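You operate a simulated robot arm through the tools that you are given. There is no shell and no other tool. Be economical: measure what you need, move in short steps, check, and stop when the job is done.

You run a simulated two-armed robot. Do the job below in one go: nothing can be reset, and whatever is moved stays where it is left.

Task
Wipe up the spill on the top of the right table with the blue rag and put it back.

It is judged by the outcome, as a careful person would: the job done as asked, and still so three seconds after it is handed in. It fails if anything else is knocked over, pushed out of place, dropped, spilled or broken.

Robot
Two 7-joint arms with two-finger grippers on one trunk, on a base that drives. Base frame: it is fixed to the floor where the robot stands at the start and does not move with it; the origin is under the middle of the robot, x ahead of it, y to its left, z up; the surface under the hand at the start is at about z = 88. Units: cm, degrees, N and s.
The left shoulder is at the start at [6.4, 21.6, 116.9], the right one opposite. With the tool pointing down near the work surface each hand reaches from about 28 to 80 cm from the robot's upright axis, wherever it stands, measured 20 degrees to its own side. Payload 3.18 kg a hand.
Tool frame (each hand has its own): the origin (TCP) lies between the finger pads and is the grasp point; the fingertips stand 3 cm ahead of it; z points along the fingers, y is the line along which they close. Largest opening 14.4 cm; the body of the gripper starts 10.3 cm behind the TCP.
Orientation is told as [roll, pitch, yaw] about the base's x, y, z axes, in that order, counted from this pose: with the fingers straight down and closing along the base's y, the tool's x points along the base's -x, its y along +y and its z along -z.

Tools
- The arms move only by the tool drive_tool. It takes "left_motion", "right_motion" or both (then of equal length, played together; a hand with none holds still); each is a list of rows, each a list of 7 numbers: the shift along the tool's x, y, z in cm, then the turn, a rotation vector about the tool's x, y, z in degrees, then the gripper command, from -1 (shut) to 1 (fully open), values between in proportion. In form: [[dx, dy, dz, wx, wy, wz, claw], ...]. A call has 1 to 10 rows; each row is the pose to reach, as a shift and turn from the pose commanded when the call began, along the tool's axes at that moment. Rows are played at 5 a second. More than 5 cm and 8.6 degrees between two rows, or a gripper value outside its range, and nothing of the call is played. A pose out of reach is approached as far as the arm can. The call stops where the force on the tool passes 40 N (or 10 N more than at its start, if that is more) or the arm is blocked; 0.2 s more then pass. The fingers move at their own pace and stop on an object; they squeeze with about 41 N. The grip force told is the motor's: it shows also when the fingers shut on nothing. Time passes only in rows, and 0.2 s behind the last, so rows that repeat a pose let the fingers close. It gives the time, the measured TCP pose, the force on the tool (base axes), the opening and the grip force at its end, in the units of the frame above (readings bear some noise), with the torque about the TCP (base axes, N m) and any sound that the robot's microphone picked up.
- Cameras (640 x 400 px; columns grow to the right, rows downward): "scene" is now at [14.48, -2.11, 135.15]; the picture's right is [-0.23, -0.97, 0.00], its down [-0.62, 0.15, -0.77] and it looks along [0.75, -0.18, -0.63] (base axes); focal length 290 px, centre (320, 200). "left" rides on the left gripper at [7.6, -1.6, -14.3] in its tool frame; the picture's right is [0.21, 0.98, 0.00], its down [-0.84, 0.18, -0.51] and it looks along [-0.50, 0.11, 0.86] (tool axes); focal length 218 px, centre (320, 200). "right" rides on the right gripper at [7.6, 1.6, -14.3] in its tool frame; the picture's right is [-0.21, 0.98, 0.00], its down [-0.84, -0.18, -0.51] and it looks along [-0.50, -0.11, 0.86] (tool axes); focal length 218 px, centre (320, 200). There is no depth. A picture from a camera that has moved, and an enlarged one, comes with that camera's place and axes in the base frame and with its lens.
- camera(camera): a new picture of that camera. No time passes.
- raise_lower(by): slides the trunk up (or, below 0, down) by that many cm; the arms and the scene camera ride with it, the base frame stays. It gives what a move gives, with no picture.
- steer(legs): drives the robot by 1 to 6 legs, each [ahead, left, turn to the left] in cm, cm and degrees, along the robot's own axes; the way and the turn of a leg run together, so that a leg with both is an arc; at most 150 cm and 180 degrees a leg. The arms and the cameras ride along, it lands a little off, and it stops where it bumps. It gives what a move gives.
- head_to(pan, tilt): turns the head with the scene camera to pan (to the left, within 80 degrees either way) and tilt (down, from -29 to 69), counted from straight ahead of the robot. It gives what a move gives.
- close_up(camera, box): a new picture of the part [left, top, right, bottom] of that camera's present view, enlarged. No time passes.
- sign_off(): hands the job in; it is judged then, once.

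Go step by step. Nothing tells you exact positions but the pictures and the camera data: compare them with the known pose of the tool, close in by small moves and look again before you grip or let go. The budget is 120 turns and 108 pictures, counting those below and the enlarged ones. Unless the task says otherwise, let go and move clear before handing in, and close with one line.

The tools are called by a JSON object that holds its "fn" and its "kwargs". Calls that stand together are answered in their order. drive_tool: Moves the arms, as the interface text tells. Its arguments: {"type":"object","properties":{"left_motion":{"type":"array","items":{"type":"array","items":{"type":"number"}}},"right_motion":{"type":"array","items":{"type":"array","items":{"type":"number"}}}},"required":[]} The other tools are called the same way: raise_lower (by) slides the trunk up or down; steer (legs) drives the base; head_to (pan, tilt) turns the head that bears the scene camera; camera (camera) takes a picture; close_up (camera, box) takes an enlarged picture of a part of a camera's view; sign_off () hands the job in.

At the start:

```text
time_s: 0.0
left_position: [40.89, 9.16, 107.13]
left_tool_rot: [-0.1, 0.0, 0.2]
left_force: [-0.9, 0.5, -0.2]
left_torque: [0.0, 0.0, -0.02]
left_width: 14.4
left_grasp_force: 0.2
right_position: [34.11, -24.35, 111.29]
right_tool_rot: [0.0, 0.1, -0.1]
right_force: [0.4, 0.4, 0.0]
right_torque: [0.02, 0.01, -0.03]
right_width: 14.4
right_grasp_force: 0.2
trunk travel left (down, up): [-25.0, 11.9]
robot x, y, heading: [-0.07, 0.22, 0.2]
head pan, tilt: [-13.3, 39.4]
```

scene: 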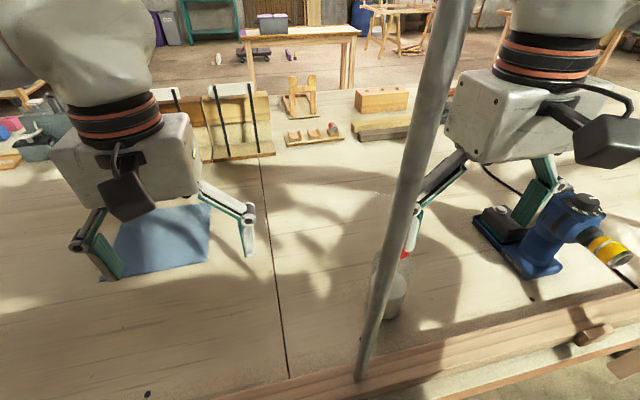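
right: 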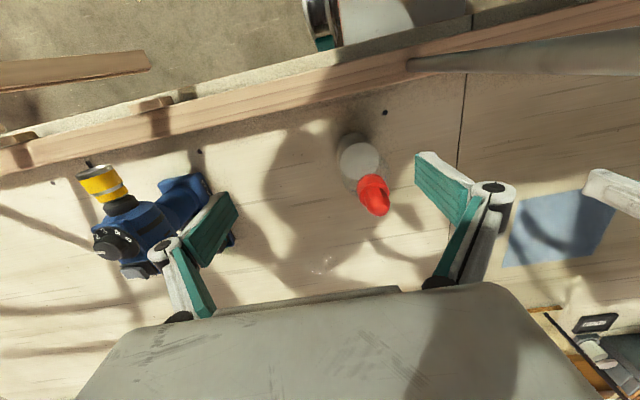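
left: 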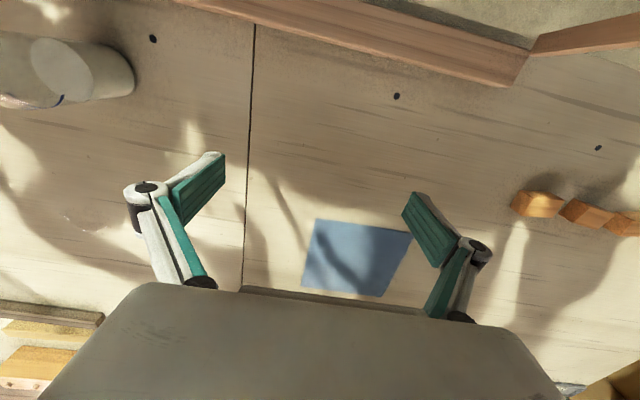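

I see a blue rag under the left hand, a bottle with a red cap and a blue tool on the right side of a seam, and a grey pole near the camera. I'll look closer to find the spill.

{"fn": "close_up", "kwargs": {"camera": "scene", "box": [260, 120, 480, 260]}}

{"fn": "close_up", "kwargs": {"camera": "right", "box": [220, 120, 460, 290]}}

{"fn": "close_up", "kwargs": {"camera": "left", "box": [0, 20, 260, 300]}}

{"fn": "head_to", "kwargs": {"pan": -35, "tilt": 45}}

{"fn": "camera", "kwargs": {"camera": "scene"}}

```text
2.86 times, centred on (370, 190) of scene
camera zoom: at [14.48, -2.11, 135.15], right [-0.23, -0.97, 0.0], down [-0.62, 0.15, -0.77], along [0.75, -0.18, -0.63], focal length 828 px, centre (177, 229)
```

zoom: 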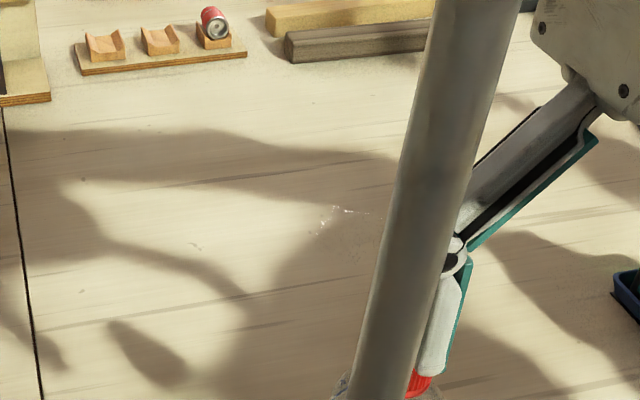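

```text
2.35 times, centred on (340, 205) of right
camera zoom: at [26.47, -22.62, 125.5], right [0.21, 0.98, 0.0], down [0.84, -0.18, 0.51], along [0.49, -0.11, -0.86], focal length 514 px, centre (273, 188)
```

zoom: 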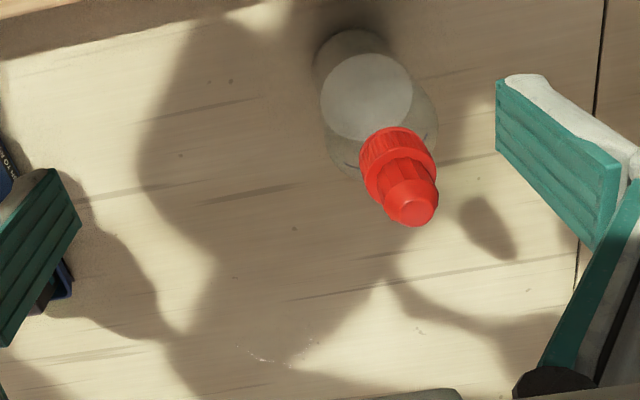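

```text
1.43 times, centred on (130, 160) of left
camera zoom: at [33.25, 7.42, 121.37], right [-0.21, 0.98, 0.0], down [0.84, 0.18, 0.51], along [0.5, 0.11, -0.86], focal length 312 px, centre (591, 257)
```

zoom: 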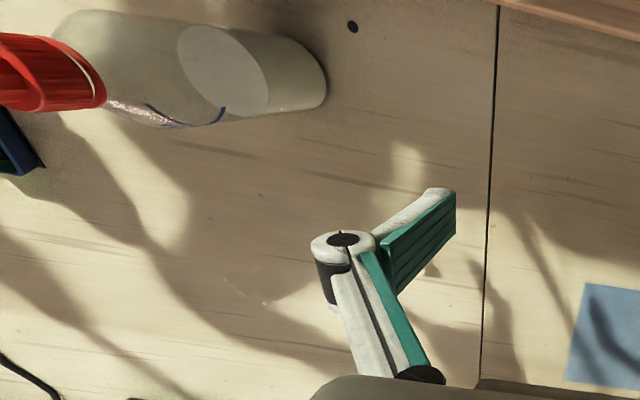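

```text
time_s: 0.8
left_position: [40.96, 9.13, 107.26]
left_tool_rot: [-0.1, 0.0, 0.2]
left_force: [0.0, 0.1, -0.7]
left_torque: [-0.01, 0.02, 0.01]
left_width: 14.41
left_grasp_force: 0.1
right_position: [34.13, -24.3, 111.2]
right_tool_rot: [0.0, 0.1, 0.0]
right_force: [-1.2, 1.0, -0.2]
right_torque: [-0.01, 0.01, -0.03]
right_width: 14.38
right_grasp_force: 0.1
trunk travel left (down, up): [-25.0, 11.9]
robot x, y, heading: [-0.07, -0.22, 0.1]
head pan, tilt: [-35.0, 45.0]
```

```text
101 pictures are left
camera scene: at [12.83, -4.8, 134.34], right [-0.57, -0.82, 0.0], down [-0.58, 0.41, -0.71], along [0.58, -0.41, -0.71], focal length 290 px, centre (320, 200)
```

scene: 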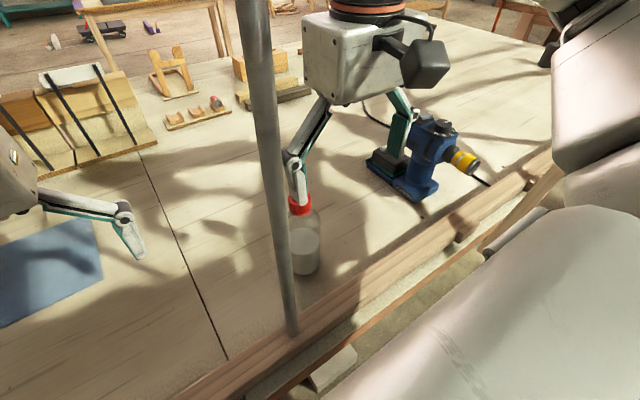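

The spill seems to be the glinting patch near (69,-31); the rag is near (65,22), a bottle near (38,-20), and a vertical pole near (29,-11) stands between the arms. I'll look around before choosing how to bring the rag over.

{"fn": "head_to", "kwargs": {"pan": -75, "tilt": 35}}

{"fn": "camera", "kwargs": {"camera": "scene"}}

{"fn": "head_to", "kwargs": {"pan": 60, "tilt": 40}}

{"fn": "camera", "kwargs": {"camera": "scene"}}

{"fn": "head_to", "kwargs": {"pan": 0, "tilt": 60}}

{"fn": "camera", "kwargs": {"camera": "scene"}}

```text
time_s: 1.9
left_position: [40.95, 8.98, 107.28]
left_tool_rot: [-0.1, -0.1, 0.1]
left_force: [0.0, 0.0, 0.4]
left_torque: [0.01, 0.01, -0.01]
left_width: 14.4
left_grasp_force: 0.1
right_position: [34.17, -24.35, 111.26]
right_tool_rot: [0.0, 0.0, 0.0]
right_force: [0.5, 0.1, -0.4]
right_torque: [-0.01, 0.03, 0.02]
right_width: 14.41
right_grasp_force: 0.0
trunk travel left (down, up): [-25.0, 11.9]
robot x, y, heading: [-0.44, 0.1, -0.2]
head pan, tilt: [-75.0, 35.0]
```

```text
100 pictures are left
camera scene: at [8.45, -8.64, 135.82], right [-0.97, -0.26, 0.0], down [-0.15, 0.55, -0.82], along [0.21, -0.79, -0.57], focal length 290 px, centre (320, 200)
```

scene: 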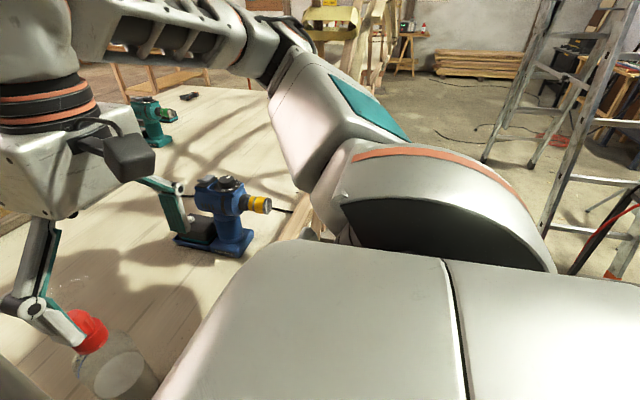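

```text
time_s: 4.1
left_position: [41.05, 9.04, 107.16]
left_tool_rot: [-0.1, -0.1, 0.2]
left_force: [-0.4, 0.7, -0.9]
left_torque: [0.02, 0.01, -0.01]
left_width: 14.38
left_grasp_force: 0.0
right_position: [34.04, -24.34, 111.2]
right_tool_rot: [0.0, 0.1, 0.0]
right_force: [-0.6, 0.2, 0.1]
right_torque: [-0.02, 0.0, -0.04]
right_width: 14.41
right_grasp_force: 0.0
trunk travel left (down, up): [-25.0, 11.9]
robot x, y, heading: [-0.09, 0.06, -0.1]
head pan, tilt: [60.0, 40.0]
```

```text
99 pictures are left
camera scene: at [10.42, 7.22, 135.06], right [0.87, -0.5, 0.0], down [-0.32, -0.56, -0.77], along [0.38, 0.66, -0.64], focal length 290 px, centre (320, 200)
```

scene: 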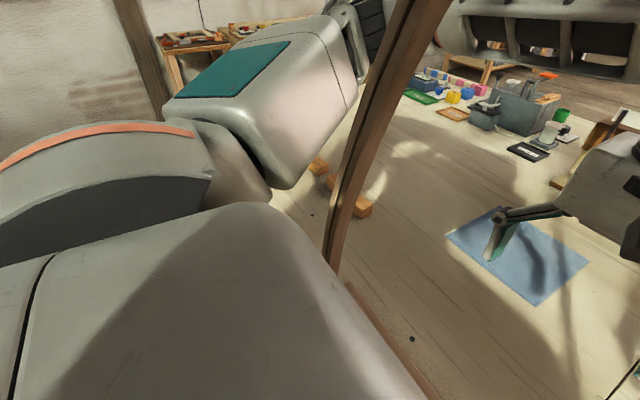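

```text
time_s: 5.4
left_position: [40.9, 9.06, 107.13]
left_tool_rot: [-0.1, 0.0, 0.1]
left_force: [0.5, -0.6, 0.4]
left_torque: [0.03, -0.01, 0.01]
left_width: 14.42
left_grasp_force: 0.0
right_position: [34.08, -24.24, 111.32]
right_tool_rot: [0.1, 0.0, 0.0]
right_force: [0.0, 0.2, 0.1]
right_torque: [-0.01, 0.01, 0.03]
right_width: 14.39
right_grasp_force: 0.0
trunk travel left (down, up): [-25.0, 11.9]
robot x, y, heading: [-0.0, -0.05, 0.1]
head pan, tilt: [0.0, 60.0]
```

```text
98 pictures are left
camera scene: at [12.83, -0.13, 132.39], right [0.0, -1.0, 0.0], down [-0.87, 0.0, -0.5], along [0.5, 0.0, -0.87], focal length 290 px, centre (320, 200)
```

scene: 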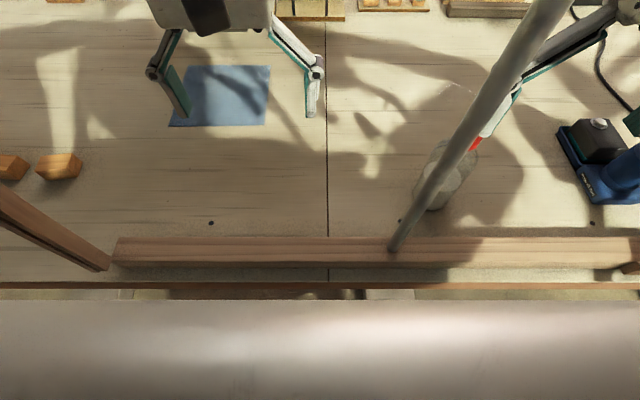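

A second, wooden post stands on the left, close to the left arm, and I need to know where it goes. I'll look that way with the head level.

{"fn": "head_to", "kwargs": {"pan": 45, "tilt": 0}}

{"fn": "camera", "kwargs": {"camera": "scene"}}

{"fn": "head_to", "kwargs": {"pan": 0, "tilt": 10}}

{"fn": "camera", "kwargs": {"camera": "scene"}}

{"fn": "head_to", "kwargs": {"pan": 79, "tilt": 30}}

{"fn": "camera", "kwargs": {"camera": "scene"}}

```text
time_s: 6.7
left_position: [40.98, 8.99, 107.17]
left_tool_rot: [-0.1, 0.0, 0.2]
left_force: [-0.4, -0.4, -0.3]
left_torque: [-0.01, 0.01, -0.01]
left_width: 14.41
left_grasp_force: 0.0
right_position: [34.13, -24.33, 111.19]
right_tool_rot: [0.0, 0.2, 0.0]
right_force: [-1.1, -0.5, 0.3]
right_torque: [0.02, -0.02, 0.01]
right_width: 14.43
right_grasp_force: 0.1
trunk travel left (down, up): [-25.0, 11.9]
robot x, y, heading: [0.09, -0.16, -0.0]
head pan, tilt: [45.0, 0.0]
```

```text
97 pictures are left
camera scene: at [12.54, 6.22, 141.43], right [0.71, -0.71, 0.0], down [0.0, 0.0, -1.0], along [0.71, 0.71, 0.0], focal length 290 px, centre (320, 200)
```

scene: 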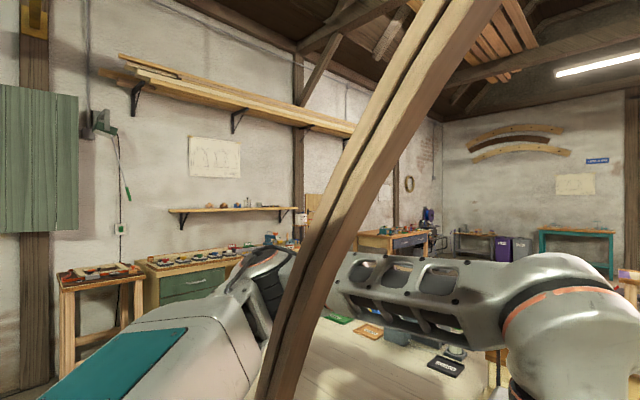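

```text
time_s: 7.8
left_position: [40.96, 9.18, 107.14]
left_tool_rot: [-0.2, 0.0, 0.2]
left_force: [-0.3, -0.4, 0.1]
left_torque: [0.01, 0.01, -0.02]
left_width: 14.4
left_grasp_force: 0.0
right_position: [34.14, -24.36, 111.21]
right_tool_rot: [-0.1, 0.2, 0.0]
right_force: [0.5, -0.3, 0.8]
right_torque: [0.05, 0.0, -0.03]
right_width: 14.4
right_grasp_force: 0.1
trunk travel left (down, up): [-25.0, 11.9]
robot x, y, heading: [0.06, -0.29, 0.1]
head pan, tilt: [0.0, 10.0]
```

```text
96 pictures are left
camera scene: at [15.46, -0.13, 139.83], right [0.0, -1.0, 0.0], down [-0.17, 0.0, -0.98], along [0.98, 0.0, -0.17], focal length 290 px, centre (320, 200)
```

scene: 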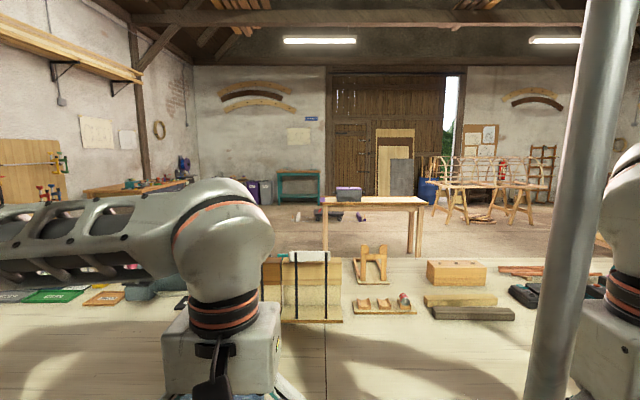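

```text
time_s: 9.3
left_position: [40.88, 9.06, 107.13]
left_tool_rot: [-0.1, 0.0, 0.2]
left_force: [0.0, -1.2, -0.3]
left_torque: [0.0, 0.01, -0.03]
left_width: 14.42
left_grasp_force: 0.1
right_position: [34.03, -24.21, 111.29]
right_tool_rot: [0.0, 0.2, 0.0]
right_force: [-0.6, 0.6, 0.2]
right_torque: [0.01, -0.02, -0.05]
right_width: 14.43
right_grasp_force: 0.1
trunk travel left (down, up): [-25.0, 11.9]
robot x, y, heading: [0.66, -0.47, 0.2]
head pan, tilt: [79.0, 30.0]
```

```text
95 pictures are left
camera scene: at [7.9, 8.74, 136.6], right [0.98, -0.19, 0.0], down [-0.1, -0.49, -0.87], along [0.17, 0.85, -0.5], focal length 290 px, centre (320, 200)
```

scene: 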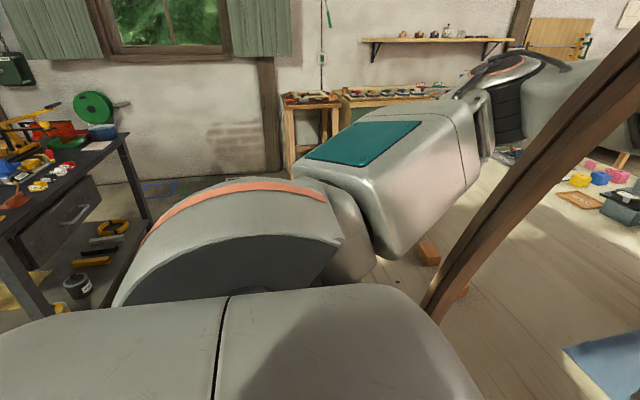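

The left post leans inward like an arch rib and the left arm wraps around it, so driving is risky. The right arm can reach both the spill and the rag's near corner, about (57,12). I'll lift the right hand over the bottle and bring it forward to look at the spill.

{"fn": "drive_tool", "kwargs": {"right_motion": [[0, 0, -3, 0, 0, 0, 1], [0, 0, -7, 0, 0, 0, 1], [-4, -1, -7, 0, 0, 0, 1], [-8, -2, -7, 0, 0, 0, 1], [-12, -3, -7, 0, 0, 0, 1], [-16, -4, -7, 0, 0, 0, 1], [-20, -4, -7, 0, 0, 0, 1]]}}

{"fn": "camera", "kwargs": {"camera": "right"}}

{"fn": "close_up", "kwargs": {"camera": "left", "box": [260, 180, 460, 310]}}

{"fn": "head_to", "kwargs": {"pan": -20, "tilt": 35}}

{"fn": "camera", "kwargs": {"camera": "scene"}}

```text
time_s: 10.9
left_position: [40.86, 8.97, 107.21]
left_tool_rot: [-0.1, 0.0, 0.2]
left_force: [0.1, -0.7, 0.0]
left_torque: [0.0, -0.02, 0.01]
left_width: 14.4
left_grasp_force: 0.0
right_position: [50.08, -28.35, 118.17]
right_tool_rot: [0.1, 0.1, 0.0]
right_force: [0.1, 0.0, -0.4]
right_torque: [0.03, 0.01, 0.0]
right_width: 14.41
right_grasp_force: 0.0
right hand out of reach, approached as far as the arm can: row 7
trunk travel left (down, up): [-25.0, 11.9]
robot x, y, heading: [-0.15, 0.03, -0.2]
head pan, tilt: [79.0, 30.0]
```

```text
94 pictures are left
camera right: at [42.55, -26.67, 132.44], right [0.21, 0.98, 0.0], down [0.84, -0.18, 0.51], along [0.5, -0.11, -0.86], focal length 218 px, centre (320, 200)
```

right: 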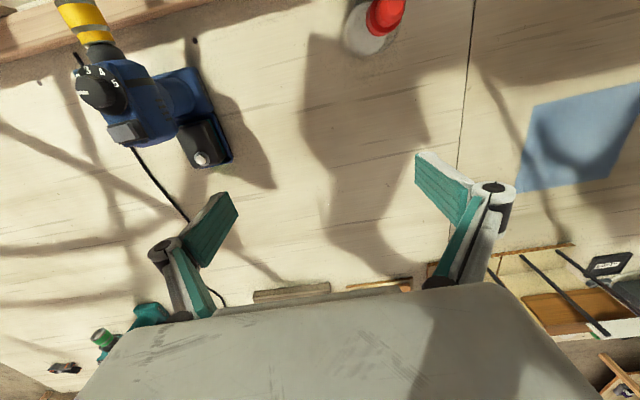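

```text
3.08 times, centred on (360, 245) of left
camera zoom: at [33.27, 7.36, 121.38], right [-0.21, 0.98, 0.0], down [0.84, 0.18, 0.51], along [0.5, 0.11, -0.86], focal length 672 px, centre (197, 62)
```

zoom: 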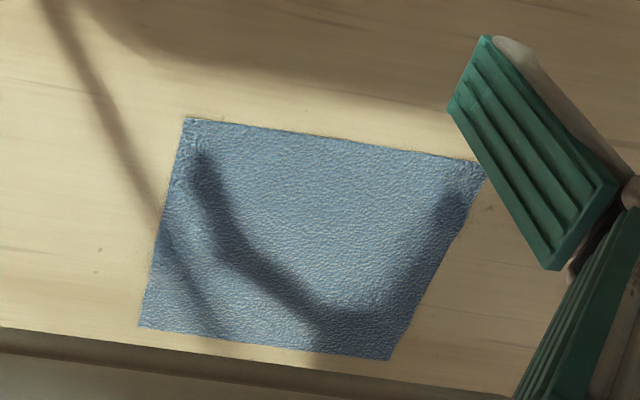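

```text
time_s: 12.7
left_position: [40.88, 9.0, 107.17]
left_tool_rot: [-0.1, 0.0, 0.2]
left_force: [0.2, -0.1, -0.2]
left_torque: [0.0, -0.04, 0.01]
left_width: 14.43
left_grasp_force: 0.0
right_position: [50.17, -28.24, 118.23]
right_tool_rot: [0.1, 0.1, 0.0]
right_force: [-0.2, -0.3, 0.2]
right_torque: [-0.01, 0.0, 0.01]
right_width: 14.4
right_grasp_force: 0.1
trunk travel left (down, up): [-25.0, 11.9]
robot x, y, heading: [0.12, 0.11, -0.2]
head pan, tilt: [-20.0, 35.0]
```

```text
92 pictures are left
camera scene: at [14.44, -3.15, 135.82], right [-0.34, -0.94, 0.0], down [-0.54, 0.2, -0.82], along [0.77, -0.28, -0.57], focal length 290 px, centre (320, 200)
```

scene: 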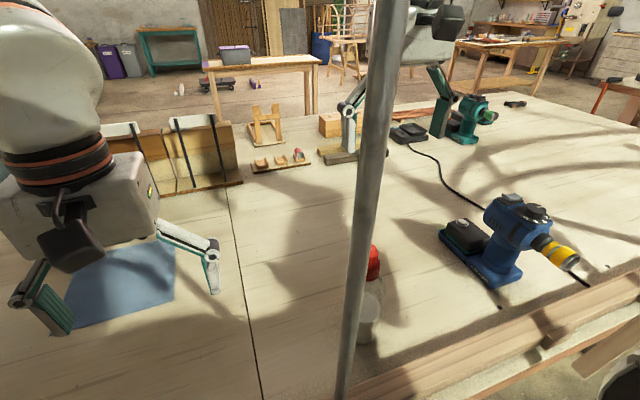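

At this height the arm is near its reach limit, but the spill area is now close to the middle of the right camera. I'll enlarge it.

{"fn": "close_up", "kwargs": {"camera": "right", "box": [240, 130, 440, 270]}}

{"fn": "close_up", "kwargs": {"camera": "scene", "box": [230, 130, 450, 260]}}

```text
2.86 times, centred on (340, 200) of right
camera zoom: at [42.5, -26.57, 132.46], right [0.21, 0.98, 0.0], down [0.84, -0.18, 0.51], along [0.49, -0.11, -0.86], focal length 624 px, centre (263, 200)
```

zoom: 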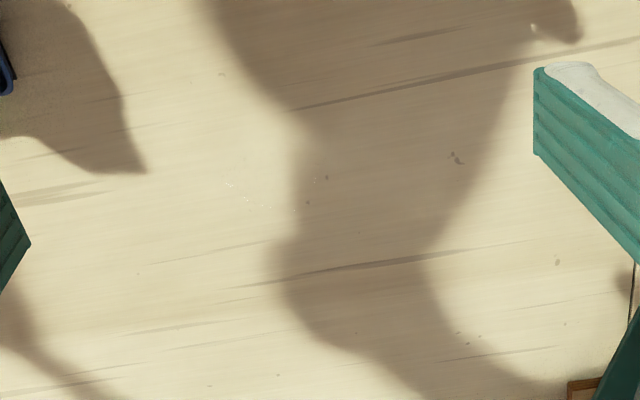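

```text
2.91 times, centred on (340, 195) of scene
camera zoom: at [14.44, -3.15, 135.82], right [-0.34, -0.94, 0.0], down [-0.54, 0.2, -0.82], along [0.77, -0.28, -0.57], focal length 843 px, centre (262, 214)
```

zoom: 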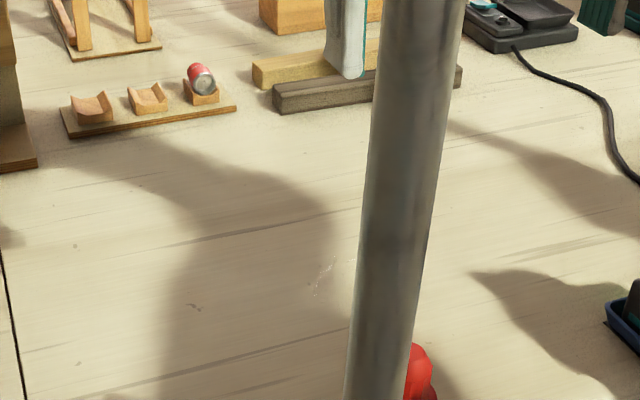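

Clear puddle glints appear around (67,-31). I'll lower the right hand for a closer look.

{"fn": "drive_tool", "kwargs": {"right_motion": [[0, 0, 4, 0, 0, 0, 1], [0, 0, 8, 0, 0, 0, 1], [0, 0, 12, 0, 0, 0, 1], [0, 0, 15, 0, 0, 0, 1]]}}

{"fn": "camera", "kwargs": {"camera": "right"}}

{"fn": "close_up", "kwargs": {"camera": "right", "box": [230, 130, 430, 290]}}

{"fn": "camera", "kwargs": {"camera": "scene"}}

```text
time_s: 13.7
left_position: [41.01, 9.02, 107.21]
left_tool_rot: [-0.2, 0.1, 0.1]
left_force: [0.7, 0.2, 0.0]
left_torque: [0.01, 0.01, 0.01]
left_width: 14.4
left_grasp_force: 0.1
right_position: [50.11, -28.19, 103.19]
right_tool_rot: [0.1, 0.0, -0.1]
right_force: [0.2, -0.2, 0.1]
right_torque: [0.03, 0.03, 0.0]
right_width: 14.41
right_grasp_force: 0.1
trunk travel left (down, up): [-25.0, 11.9]
robot x, y, heading: [-0.04, 0.09, 0.1]
head pan, tilt: [-20.0, 35.0]
```

```text
89 pictures are left
camera right: at [42.61, -26.58, 117.45], right [0.21, 0.98, 0.0], down [0.84, -0.18, 0.51], along [0.49, -0.11, -0.86], focal length 218 px, centre (320, 200)
```

right: 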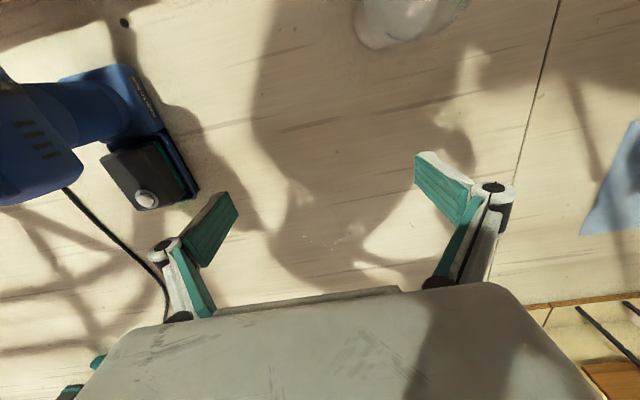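

```text
2.50 times, centred on (330, 210) of right
camera zoom: at [42.61, -26.58, 117.45], right [0.21, 0.98, 0.0], down [0.84, -0.18, 0.51], along [0.49, -0.11, -0.86], focal length 546 px, centre (295, 175)
```

zoom: 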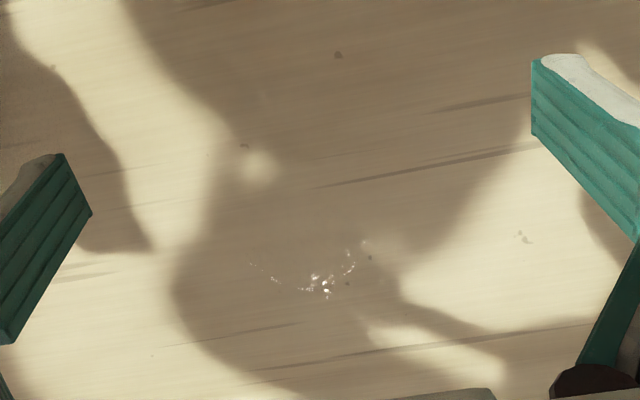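

```text
87 pictures are left
camera scene: at [14.47, -3.18, 135.81], right [-0.34, -0.94, 0.0], down [-0.54, 0.2, -0.82], along [0.77, -0.28, -0.57], focal length 290 px, centre (320, 200)
```

scene: 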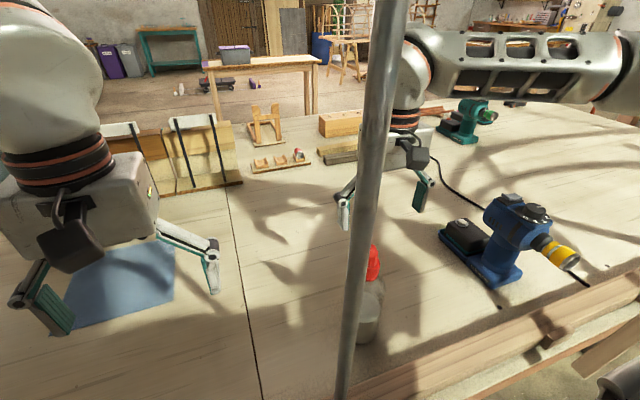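

The puddle looks like a disc about 8–9 cm wide centred near (65,-31); the rag is an axis-aligned square of about 19.5 cm, x 56–76, y 12–32. I'll move the left hand aside to the left, then bring the right hand back over the rag's near-right corner.

{"fn": "drive_tool", "kwargs": {"left_motion": [[0, 0, -4, 0, 0, 0, 1], [-1, 4, -6, 0, 0, 0, 1], [-2, 8, -6, 0, 0, 0, 1], [-3, 12, -6, 0, 0, 0, 1], [-4, 16, -6, 0, 0, 0, 1], [-4, 20, -6, 0, 0, 0, 1], [-4, 24, -6, 0, 0, 0, 1], [-4, 26, -6, 0, 0, 0, 1]]}}

{"fn": "head_to", "kwargs": {"pan": 15, "tilt": 30}}

{"fn": "camera", "kwargs": {"camera": "scene"}}

```text
time_s: 15.5
left_position: [44.88, 35.07, 113.21]
left_tool_rot: [-0.1, 0.0, 0.1]
left_force: [0.4, -0.4, -1.0]
left_torque: [0.03, -0.05, -0.03]
left_width: 14.41
left_grasp_force: 0.0
right_position: [50.13, -28.3, 103.34]
right_tool_rot: [0.0, 0.0, 0.0]
right_force: [0.4, -0.9, -0.3]
right_torque: [0.0, 0.0, 0.0]
right_width: 14.41
right_grasp_force: 0.1
trunk travel left (down, up): [-25.0, 11.9]
robot x, y, heading: [-0.09, -0.04, 0.2]
head pan, tilt: [-20.0, 35.0]
```

```text
time_s: 16.5
left_position: [44.88, 35.0, 113.2]
left_tool_rot: [-0.1, 0.1, 0.1]
left_force: [0.7, 0.5, -0.1]
left_torque: [-0.03, 0.0, 0.03]
left_width: 14.41
left_grasp_force: 0.1
right_position: [50.23, -28.24, 103.22]
right_tool_rot: [0.0, 0.1, -0.1]
right_force: [0.2, -0.4, -0.5]
right_torque: [0.01, 0.03, 0.0]
right_width: 14.41
right_grasp_force: 0.0
trunk travel left (down, up): [-25.0, 11.9]
robot x, y, heading: [-0.17, -0.24, -0.1]
head pan, tilt: [15.0, 30.0]
```

```text
86 pictures are left
camera scene: at [14.91, 2.19, 136.6], right [0.26, -0.97, 0.0], down [-0.48, -0.13, -0.87], along [0.84, 0.22, -0.5], focal length 290 px, centre (320, 200)
```

scene: 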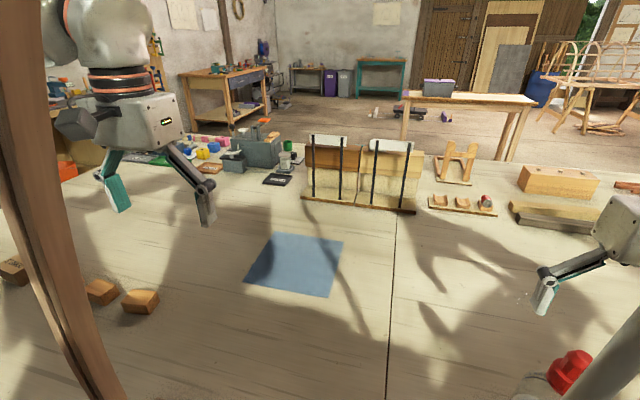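

The left hand is clear and the rag is in the open. I'll swing the right hand left in stages, checking clearance from the steel pole.

{"fn": "drive_tool", "kwargs": {"right_motion": [[-2, 4, -1, 0, 0, 0, 1], [-4, 8, -1, 0, 0, 0, 1], [-6, 12, -1, 0, 0, 0, 1], [-7, 16, -1, 0, 0, 0, 1], [-8, 20, -1, 0, 0, 0, 1], [-8, 24, -1, 0, 0, 0, 1]]}}

{"fn": "head_to", "kwargs": {"pan": -25, "tilt": 20}}

{"fn": "camera", "kwargs": {"camera": "scene"}}

```text
time_s: 17.9
left_position: [44.78, 35.26, 113.07]
left_tool_rot: [-0.2, 0.0, 0.1]
left_force: [-0.3, 0.8, -0.5]
left_torque: [-0.04, 0.0, 0.0]
left_width: 14.43
left_grasp_force: 0.1
right_position: [58.04, -4.06, 104.09]
right_tool_rot: [0.0, 0.0, 0.0]
right_force: [0.1, 0.2, -0.7]
right_torque: [0.0, 0.08, 0.01]
right_width: 14.41
right_grasp_force: 0.2
trunk travel left (down, up): [-25.0, 11.9]
robot x, y, heading: [-0.22, -0.11, -0.2]
head pan, tilt: [15.0, 30.0]
```

```text
time_s: 19.0
left_position: [44.93, 35.03, 113.28]
left_tool_rot: [-0.1, 0.0, 0.2]
left_force: [0.0, -0.1, 0.3]
left_torque: [-0.03, 0.0, 0.0]
left_width: 14.4
left_grasp_force: 0.2
right_position: [58.04, -4.37, 104.13]
right_tool_rot: [0.1, 0.0, 0.0]
right_force: [0.1, 0.0, -0.2]
right_torque: [-0.03, -0.02, -0.02]
right_width: 14.43
right_grasp_force: 0.1
trunk travel left (down, up): [-25.0, 11.9]
robot x, y, heading: [-0.37, -0.2, -0.0]
head pan, tilt: [-25.0, 20.0]
```

```text
85 pictures are left
camera scene: at [14.61, -4.08, 138.2], right [-0.42, -0.91, 0.0], down [-0.31, 0.14, -0.94], along [0.85, -0.4, -0.34], focal length 290 px, centre (320, 200)
```

scene: 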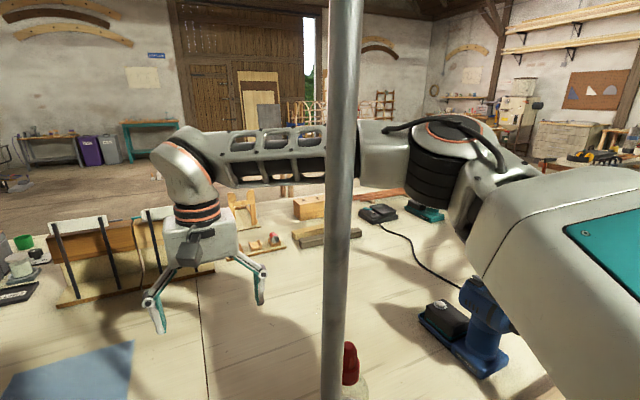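

The forearm passes well beyond the pole and the elbow stays out to the right, above the drill. I'll continue to above the rag corner and look.

{"fn": "drive_tool", "kwargs": {"right_motion": [[0, 4, 0, 0, 0, 0, 1], [0, 8, 0, 0, 0, 0, 1], [-1, 12, 0, 0, 0, 0, 1], [-2, 16, 0, 0, 0, 0, 1], [-2, 19, 2, 0, 0, 0, 0.2], [-2, 19, 6, 0, 0, 0, -0.4]]}}

{"fn": "camera", "kwargs": {"camera": "right"}}

{"fn": "head_to", "kwargs": {"pan": 10, "tilt": 35}}

{"fn": "camera", "kwargs": {"camera": "scene"}}

```text
time_s: 20.1
left_position: [44.9, 34.99, 113.24]
left_tool_rot: [-0.2, 0.1, 0.1]
left_force: [-0.3, 0.2, -0.5]
left_torque: [-0.01, 0.02, 0.01]
left_width: 14.4
left_grasp_force: 0.1
right_position: [67.18, 2.9, 108.44]
right_tool_rot: [7.9, 1.2, -11.2]
right_force: [0.2, 0.5, -0.3]
right_torque: [-0.04, 0.02, 0.0]
right_width: 8.61
right_grasp_force: 0.1
right hand out of reach, approached as far as the arm can: row 5
trunk travel left (down, up): [-25.0, 11.9]
robot x, y, heading: [0.32, 0.31, 0.0]
head pan, tilt: [-25.0, 20.0]
stopped in row 5 (right hand): the arm was blocked; the commanded pose is now the measured one
```

```text
84 pictures are left
camera right: at [60.02, 3.98, 123.0], right [0.4, 0.91, 0.13], down [0.79, -0.41, 0.46], along [0.47, -0.08, -0.88], focal length 218 px, centre (320, 200)
```

right: 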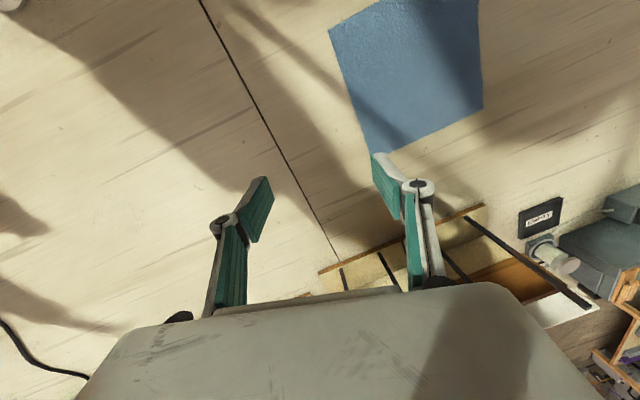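

```text
time_s: 21.1
left_position: [44.81, 34.99, 113.32]
left_tool_rot: [-0.1, 0.0, 0.0]
left_force: [-0.1, -0.5, -0.3]
left_torque: [0.01, -0.02, 0.01]
left_width: 14.43
left_grasp_force: 0.0
right_position: [67.3, 2.94, 108.66]
right_tool_rot: [8.1, 1.1, -11.0]
right_force: [-0.6, -0.2, -0.4]
right_torque: [-0.03, 0.0, -0.02]
right_width: 8.63
right_grasp_force: 0.0
trunk travel left (down, up): [-25.0, 11.9]
robot x, y, heading: [-0.17, -0.26, -0.1]
head pan, tilt: [10.0, 35.0]
```

```text
83 pictures are left
camera scene: at [14.84, 1.38, 135.82], right [0.17, -0.99, 0.0], down [-0.56, -0.1, -0.82], along [0.81, 0.14, -0.57], focal length 290 px, centre (320, 200)
```

scene: 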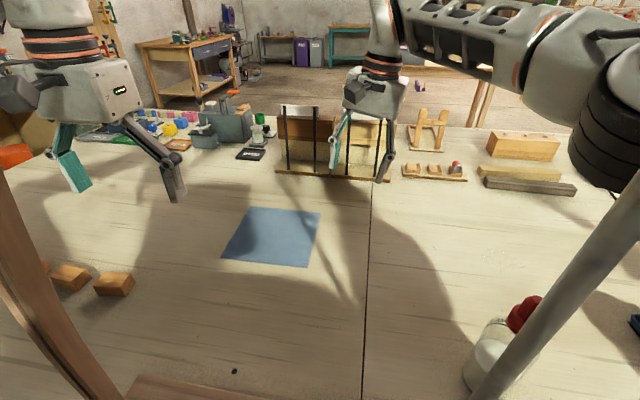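

The reach is limited when the hand is high, and the arm went astray and was stopped. I'll back the right hand off toward (59,-4) and straighten it, then check.

{"fn": "drive_tool", "kwargs": {"right_motion": [[2, -2.5, 1, 2.5, -0.4, -3.5, 0.2], [4, -5, 2, 5, -0.8, -7, 0.2], [6.5, -8.4, 3, 7.9, -1.2, -11.2, 0.2]]}}

{"fn": "head_to", "kwargs": {"pan": -30, "tilt": 20}}

{"fn": "camera", "kwargs": {"camera": "scene"}}

```text
time_s: 21.9
left_position: [44.89, 34.88, 113.28]
left_tool_rot: [0.1, 0.0, 0.0]
left_force: [0.0, -0.6, -0.2]
left_torque: [0.04, -0.01, 0.01]
left_width: 14.41
left_grasp_force: 0.0
right_position: [58.93, -3.27, 104.66]
right_tool_rot: [0.0, -1.1, 0.3]
right_force: [-0.2, -0.1, 0.0]
right_torque: [0.05, -0.02, 0.0]
right_width: 8.65
right_grasp_force: 0.1
trunk travel left (down, up): [-25.0, 11.9]
robot x, y, heading: [0.17, -0.05, -0.2]
head pan, tilt: [10.0, 35.0]
```

```text
time_s: 23.0
left_position: [44.79, 34.87, 113.19]
left_tool_rot: [-0.1, 0.0, 0.1]
left_force: [-0.5, 0.0, 0.9]
left_torque: [-0.04, -0.01, 0.0]
left_width: 14.42
left_grasp_force: 0.0
right_position: [59.12, -3.34, 104.59]
right_tool_rot: [-0.1, -1.0, 0.4]
right_force: [-0.4, -0.3, -0.3]
right_torque: [0.02, 0.01, -0.01]
right_width: 8.64
right_grasp_force: 0.1
trunk travel left (down, up): [-25.0, 11.9]
robot x, y, heading: [0.1, -0.02, 0.3]
head pan, tilt: [-30.0, 20.0]
```

```text
82 pictures are left
camera scene: at [14.24, -4.79, 138.2], right [-0.5, -0.87, 0.0], down [-0.3, 0.17, -0.94], along [0.81, -0.47, -0.34], focal length 290 px, centre (320, 200)
```

scene: 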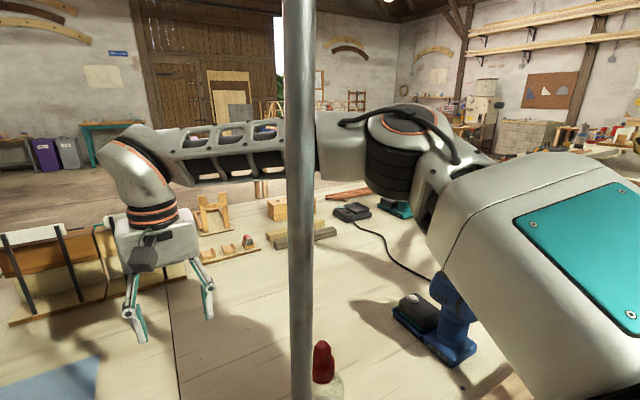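

All is in place. Raising the trunk should bring the shoulder level with the wrist and lengthen the reach at table height, so I'll raise it and then lower the right hand.

{"fn": "raise_lower", "kwargs": {"by": 11}}

{"fn": "drive_tool", "kwargs": {"right_motion": [[0, 0, 4, 0, 1, 0, -0.4], [0, 0, 8, 0, 1, 0, -0.4], [0, 0, 12, 0, 1, 0, -0.4], [0, 0, 16, 0, 1, 0, -0.4], [0, 0, 19, 0, 1, 0, -0.4]]}}

{"fn": "camera", "kwargs": {"camera": "scene"}}

{"fn": "camera", "kwargs": {"camera": "right"}}

```text
time_s: 24.4
left_position: [44.83, 35.01, 124.19]
left_tool_rot: [-0.1, 0.1, 0.0]
left_force: [0.2, 0.2, 0.7]
left_torque: [-0.01, -0.01, -0.01]
left_width: 14.42
left_grasp_force: 0.1
right_position: [59.13, -3.24, 115.55]
right_tool_rot: [-0.1, -1.0, 0.3]
right_force: [-0.8, 0.6, -0.1]
right_torque: [0.0, -0.01, 0.02]
right_width: 8.62
right_grasp_force: 0.0
trunk travel left (down, up): [-36.0, 0.9]
robot x, y, heading: [-0.06, -0.05, -0.2]
head pan, tilt: [-30.0, 20.0]
```

```text
time_s: 25.6
left_position: [44.88, 35.05, 124.16]
left_tool_rot: [-0.1, 0.0, 0.1]
left_force: [0.3, -0.2, 0.0]
left_torque: [0.01, -0.02, -0.03]
left_width: 14.38
left_grasp_force: 0.1
right_position: [59.49, -3.33, 96.61]
right_tool_rot: [0.0, 0.0, 0.2]
right_force: [0.0, 0.1, -0.4]
right_torque: [-0.01, -0.03, 0.02]
right_width: 4.28
right_grasp_force: 0.1
trunk travel left (down, up): [-36.0, 0.9]
robot x, y, heading: [0.22, -0.07, -0.2]
head pan, tilt: [-30.0, 20.0]
```

```text
81 pictures are left
camera scene: at [12.12, -4.81, 149.34], right [-0.5, -0.87, 0.0], down [-0.3, 0.17, -0.94], along [0.81, -0.47, -0.34], focal length 290 px, centre (320, 200)
```

scene: 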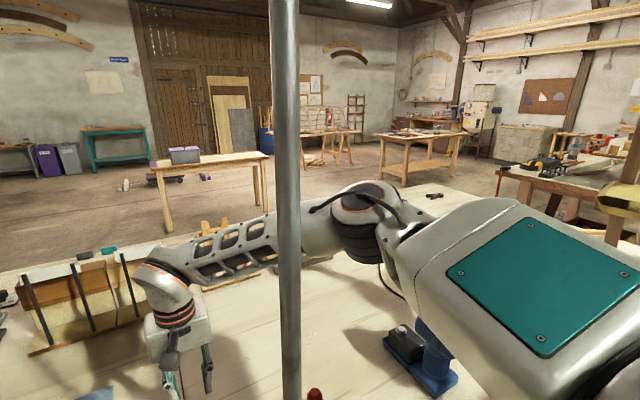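

```text
80 pictures are left
camera right: at [51.85, -1.64, 110.87], right [0.2, 0.98, 0.0], down [0.84, -0.17, 0.51], along [0.5, -0.1, -0.86], focal length 218 px, centre (320, 200)
```

right: 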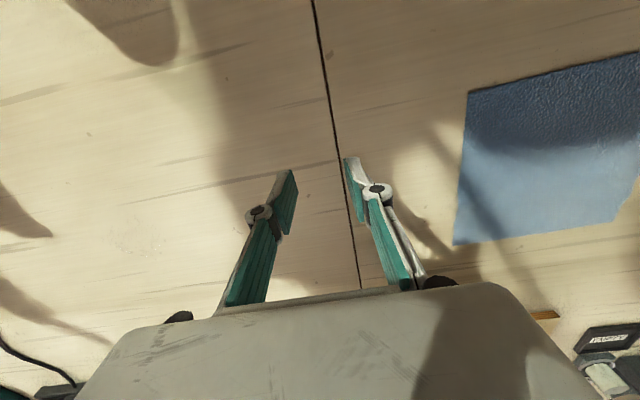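

There is now good clearance and reach. I'll step the right hand toward the rag corner near (59,10) in small rows.

{"fn": "drive_tool", "kwargs": {"right_motion": [[0, 3, 0, 0, 0, 0, -0.4], [0, 6, 0, 0, 0, 0, -0.4], [0, 9, 0, 0, 0, 0, -0.4], [0, 12, 0, 0, 0, 0, -0.4]]}}

{"fn": "camera", "kwargs": {"camera": "scene"}}

{"fn": "camera", "kwargs": {"camera": "right"}}

```text
time_s: 26.6
left_position: [44.86, 35.11, 124.17]
left_tool_rot: [-0.2, 0.0, 0.1]
left_force: [0.2, 0.7, 0.7]
left_torque: [-0.03, -0.03, 0.03]
left_width: 14.36
left_grasp_force: 0.0
right_position: [59.31, 8.92, 96.5]
right_tool_rot: [-0.1, 0.0, 0.4]
right_force: [-0.5, -0.2, -0.3]
right_torque: [-0.02, 0.02, 0.02]
right_width: 4.31
right_grasp_force: 0.1
trunk travel left (down, up): [-36.0, 0.9]
robot x, y, heading: [-0.29, -0.26, -0.0]
head pan, tilt: [-30.0, 20.0]
```

```text
79 pictures are left
camera scene: at [12.06, -4.68, 149.35], right [-0.5, -0.87, 0.0], down [-0.3, 0.17, -0.94], along [0.81, -0.47, -0.34], focal length 290 px, centre (320, 200)
```

scene: 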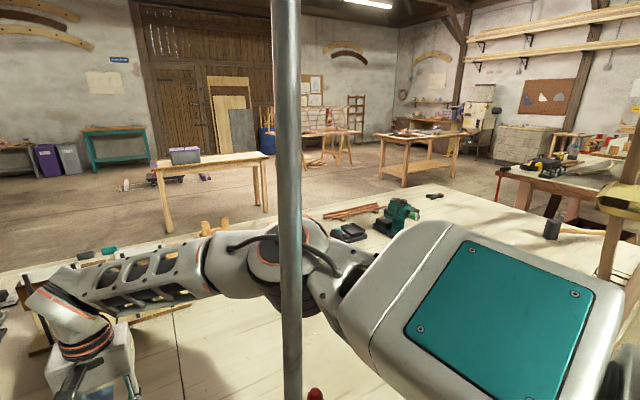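

```text
78 pictures are left
camera right: at [51.73, 10.56, 110.87], right [0.2, 0.98, 0.0], down [0.84, -0.17, 0.51], along [0.5, -0.1, -0.86], focal length 218 px, centre (320, 200)
```

right: 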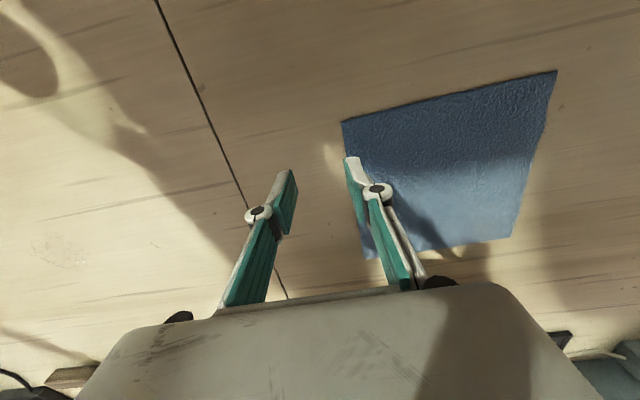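

The upper arm is getting close to the steel pole, so rather than shifting further I'll yaw the hand so the fingers close along x. Then a sideways tilt can reach the rag without moving the arm closer to the pole.

{"fn": "drive_tool", "kwargs": {"right_motion": [[0, 0, 0, 0, 0, -8, -0.4], [0, 0, 0, 0, 0, -16, -0.4], [0, 0, 0, 0, 0, -24, -0.4], [0, 0, 0, 0, 0, -32, -0.4], [0, 0, 0, 0, 0, -40, -0.4], [0, 0, 0, 0, 0, -48, -0.4], [0, 0, 0, 0, 0, -56, -0.4], [0, 0, 0, 0, 0, -64, -0.4]]}}

{"fn": "camera", "kwargs": {"camera": "scene"}}

{"fn": "camera", "kwargs": {"camera": "right"}}

```text
time_s: 28.4
left_position: [44.84, 35.05, 124.16]
left_tool_rot: [-0.1, 0.0, 0.2]
left_force: [-0.1, 0.3, -0.2]
left_torque: [-0.03, 0.03, -0.02]
left_width: 14.38
left_grasp_force: 0.0
right_position: [59.39, 8.79, 96.48]
right_tool_rot: [0.0, 0.0, 24.3]
right_force: [-0.2, 0.4, -0.3]
right_torque: [0.01, -0.02, -0.03]
right_width: 4.35
right_grasp_force: 0.0
right hand out of reach, approached as far as the arm can: row 4, 5, 6, 7, 8
trunk travel left (down, up): [-36.0, 0.9]
robot x, y, heading: [0.33, 0.13, -0.1]
head pan, tilt: [-30.0, 20.0]
```

```text
77 pictures are left
camera scene: at [12.09, -4.8, 149.34], right [-0.5, -0.87, 0.0], down [-0.3, 0.17, -0.94], along [0.81, -0.47, -0.34], focal length 290 px, centre (320, 200)
```

scene: 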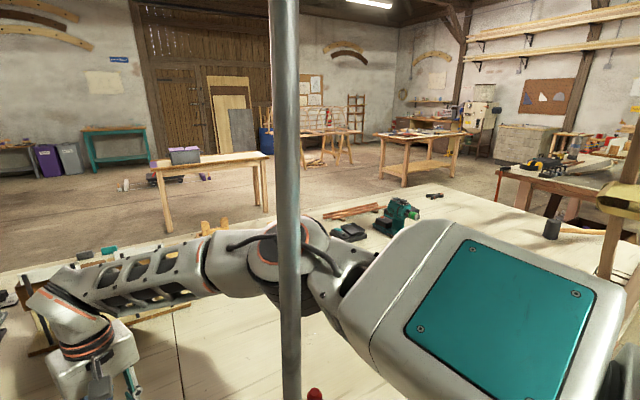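

```text
76 pictures are left
camera right: at [51.73, 7.14, 110.81], right [-0.21, 0.98, 0.0], down [0.84, 0.18, 0.51], along [0.5, 0.11, -0.86], focal length 218 px, centre (320, 200)
```

right: 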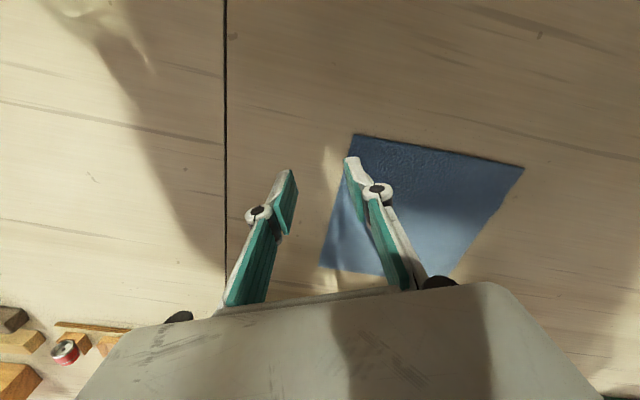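

Yaw stops at +24° (a joint limit). I'll turn the other way instead, toward about −60°.

{"fn": "drive_tool", "kwargs": {"right_motion": [[0, 0, 0, 0, 0, 8, -0.4], [0, 0, 0, 0, 0, 16, -0.4], [0, 0, 0, 0, 0, 24, -0.4], [0, 0, 0, 0, 0, 32, -0.4], [0, 0, 0, 0, 0, 40, -0.4], [0, 0, 0, 0, 0, 48, -0.4], [0, 0, 0, 0, 0, 56, -0.4], [0, 0, 0, 0, 0, 64, -0.4], [0, 0, 0, 0, 0, 72, -0.4], [0, 0, 0, 0, 0, 80, -0.4]]}}

{"fn": "camera", "kwargs": {"camera": "right"}}

```text
time_s: 30.6
left_position: [44.75, 35.11, 124.2]
left_tool_rot: [-0.1, 0.0, 0.1]
left_force: [0.4, 0.0, -0.4]
left_torque: [-0.01, 0.01, 0.01]
left_width: 14.41
left_grasp_force: 0.1
right_position: [59.47, 8.76, 96.61]
right_tool_rot: [0.0, 0.0, -55.8]
right_force: [-0.1, -0.6, 0.3]
right_torque: [0.01, 0.01, -0.01]
right_width: 4.29
right_grasp_force: 0.0
trunk travel left (down, up): [-36.0, 0.9]
robot x, y, heading: [0.19, 0.14, -0.4]
head pan, tilt: [-30.0, 20.0]
```

```text
75 pictures are left
camera right: at [56.44, 16.03, 110.79], right [0.93, 0.38, 0.0], down [0.32, -0.8, 0.51], along [0.19, -0.47, -0.86], focal length 218 px, centre (320, 200)
```

right: 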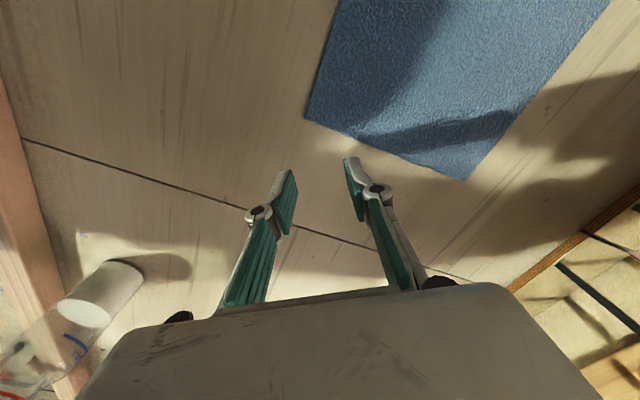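

Yaw −56° works without moving the elbow. I'll yaw on to about −86°, so the fingers close along x.

{"fn": "drive_tool", "kwargs": {"right_motion": [[0, 0, 0, 0, 0, 8, -0.4], [0, 0, 0, 0, 0, 16, -0.4], [0, 0, 0, 0, 0, 24, -0.4], [0, 0, 0, 0, 0, 32, -0.4]]}}

{"fn": "drive_tool", "kwargs": {"right_motion": [[1, 0.3, 0, 0, 6, 0, -0.4], [3, 0.6, 0, 0, 12, 0, -0.4], [5, 1, 0, 0, 18, 0, -0.4]]}}

{"fn": "camera", "kwargs": {"camera": "right"}}

{"fn": "camera", "kwargs": {"camera": "scene"}}

```text
time_s: 31.6
left_position: [44.89, 35.0, 124.15]
left_tool_rot: [-0.2, 0.0, 0.1]
left_force: [-0.7, -0.3, 0.7]
left_torque: [-0.01, -0.03, 0.01]
left_width: 14.37
left_grasp_force: 0.0
right_position: [59.4, 8.7, 96.65]
right_tool_rot: [-0.1, 0.0, -87.8]
right_force: [0.5, 0.9, 0.0]
right_torque: [0.01, -0.01, 0.0]
right_width: 4.32
right_grasp_force: 0.1
trunk travel left (down, up): [-36.0, 0.9]
robot x, y, heading: [0.01, -0.1, -0.1]
head pan, tilt: [-30.0, 20.0]
```

```text
time_s: 32.4
left_position: [44.91, 34.89, 124.27]
left_tool_rot: [-0.1, 0.0, 0.1]
left_force: [0.5, 0.7, 0.3]
left_torque: [0.01, 0.0, 0.0]
left_width: 14.41
left_grasp_force: 0.0
right_position: [60.19, 13.68, 96.53]
right_tool_rot: [0.0, 18.1, -87.8]
right_force: [0.5, -0.6, -0.6]
right_torque: [0.0, 0.03, 0.04]
right_width: 4.33
right_grasp_force: 0.1
trunk travel left (down, up): [-36.0, 0.9]
robot x, y, heading: [-0.12, 0.53, 0.5]
head pan, tilt: [-30.0, 20.0]
```

```text
74 pictures are left
camera right: at [61.74, 16.65, 112.43], right [0.98, -0.16, -0.07], down [-0.14, -0.96, 0.22], along [-0.1, -0.21, -0.97], focal length 218 px, centre (320, 200)
```

right: 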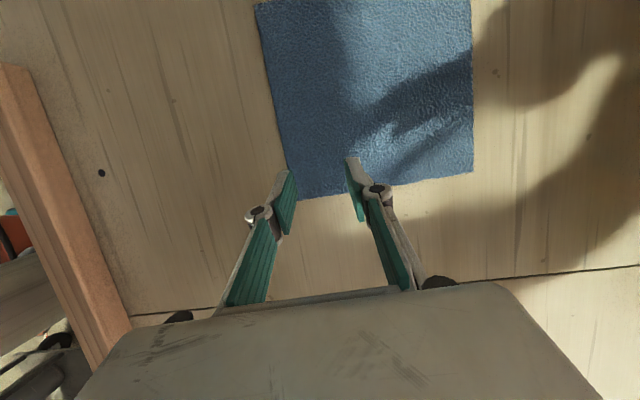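

```text
73 pictures are left
camera scene: at [12.13, -4.86, 149.33], right [-0.5, -0.87, 0.0], down [-0.3, 0.17, -0.94], along [0.81, -0.47, -0.34], focal length 290 px, centre (320, 200)
```

scene: 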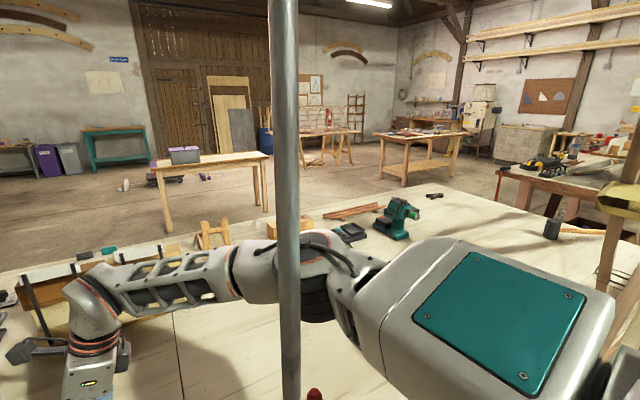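

The fingers are over the rag's near-right corner with the upper arm clear. I'll descend gently, watching the force.

{"fn": "drive_tool", "kwargs": {"right_motion": [[-0.2, 0.5, 2.3, 0, 0, 0, -0.3], [-0.44, 1, 4.6, 0, 0, 0, -0.3], [-0.6, 1, 5.1, 0, 0, 0, -0.3]]}}

{"fn": "camera", "kwargs": {"camera": "right"}}

```text
time_s: 33.2
left_position: [44.84, 34.91, 124.22]
left_tool_rot: [-0.1, -0.1, 0.1]
left_force: [-0.8, 0.1, -0.7]
left_torque: [-0.03, -0.01, 0.0]
left_width: 14.39
left_grasp_force: 0.0
right_position: [61.24, 14.78, 91.34]
right_tool_rot: [0.1, 18.1, -87.7]
right_force: [-0.9, -0.2, -0.5]
right_torque: [0.0, 0.02, 0.0]
right_width: 5.06
right_grasp_force: 0.1
trunk travel left (down, up): [-36.0, 0.9]
robot x, y, heading: [-0.3, 0.31, -0.2]
head pan, tilt: [-30.0, 20.0]
```

```text
72 pictures are left
camera right: at [62.69, 17.76, 107.36], right [0.99, -0.16, -0.06], down [-0.14, -0.96, 0.22], along [-0.1, -0.21, -0.97], focal length 218 px, centre (320, 200)
```

right: 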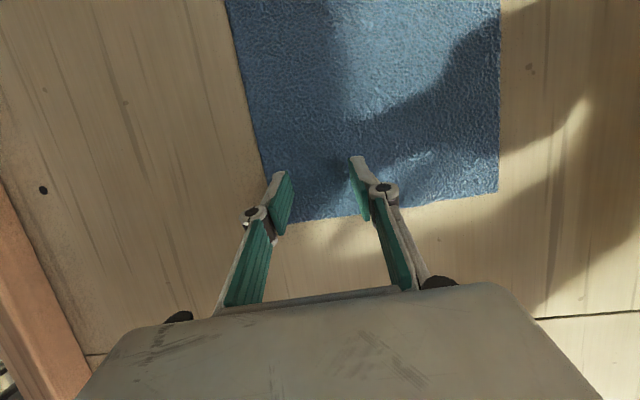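

No contact yet; I'll creep lower until I feel the rag.

{"fn": "drive_tool", "kwargs": {"right_motion": [[-0.1, 0, 0.3, 0, 0, 0, -0.3], [-0.15, 0, 0.5, 0, 0, 0, -0.3]]}}

```text
time_s: 33.8
left_position: [44.72, 34.97, 124.31]
left_tool_rot: [-0.1, 0.0, 0.1]
left_force: [-0.1, 0.2, -0.6]
left_torque: [-0.01, -0.01, 0.03]
left_width: 14.42
left_grasp_force: 0.0
right_position: [61.21, 14.8, 91.25]
right_tool_rot: [0.2, 18.1, -87.7]
right_force: [-0.5, -3.0, 15.8]
right_torque: [-0.17, 0.27, 0.06]
right_width: 5.16
right_grasp_force: 0.8
trunk travel left (down, up): [-36.0, 0.9]
robot x, y, heading: [-0.02, 0.2, -0.2]
head pan, tilt: [-30.0, 20.0]
```

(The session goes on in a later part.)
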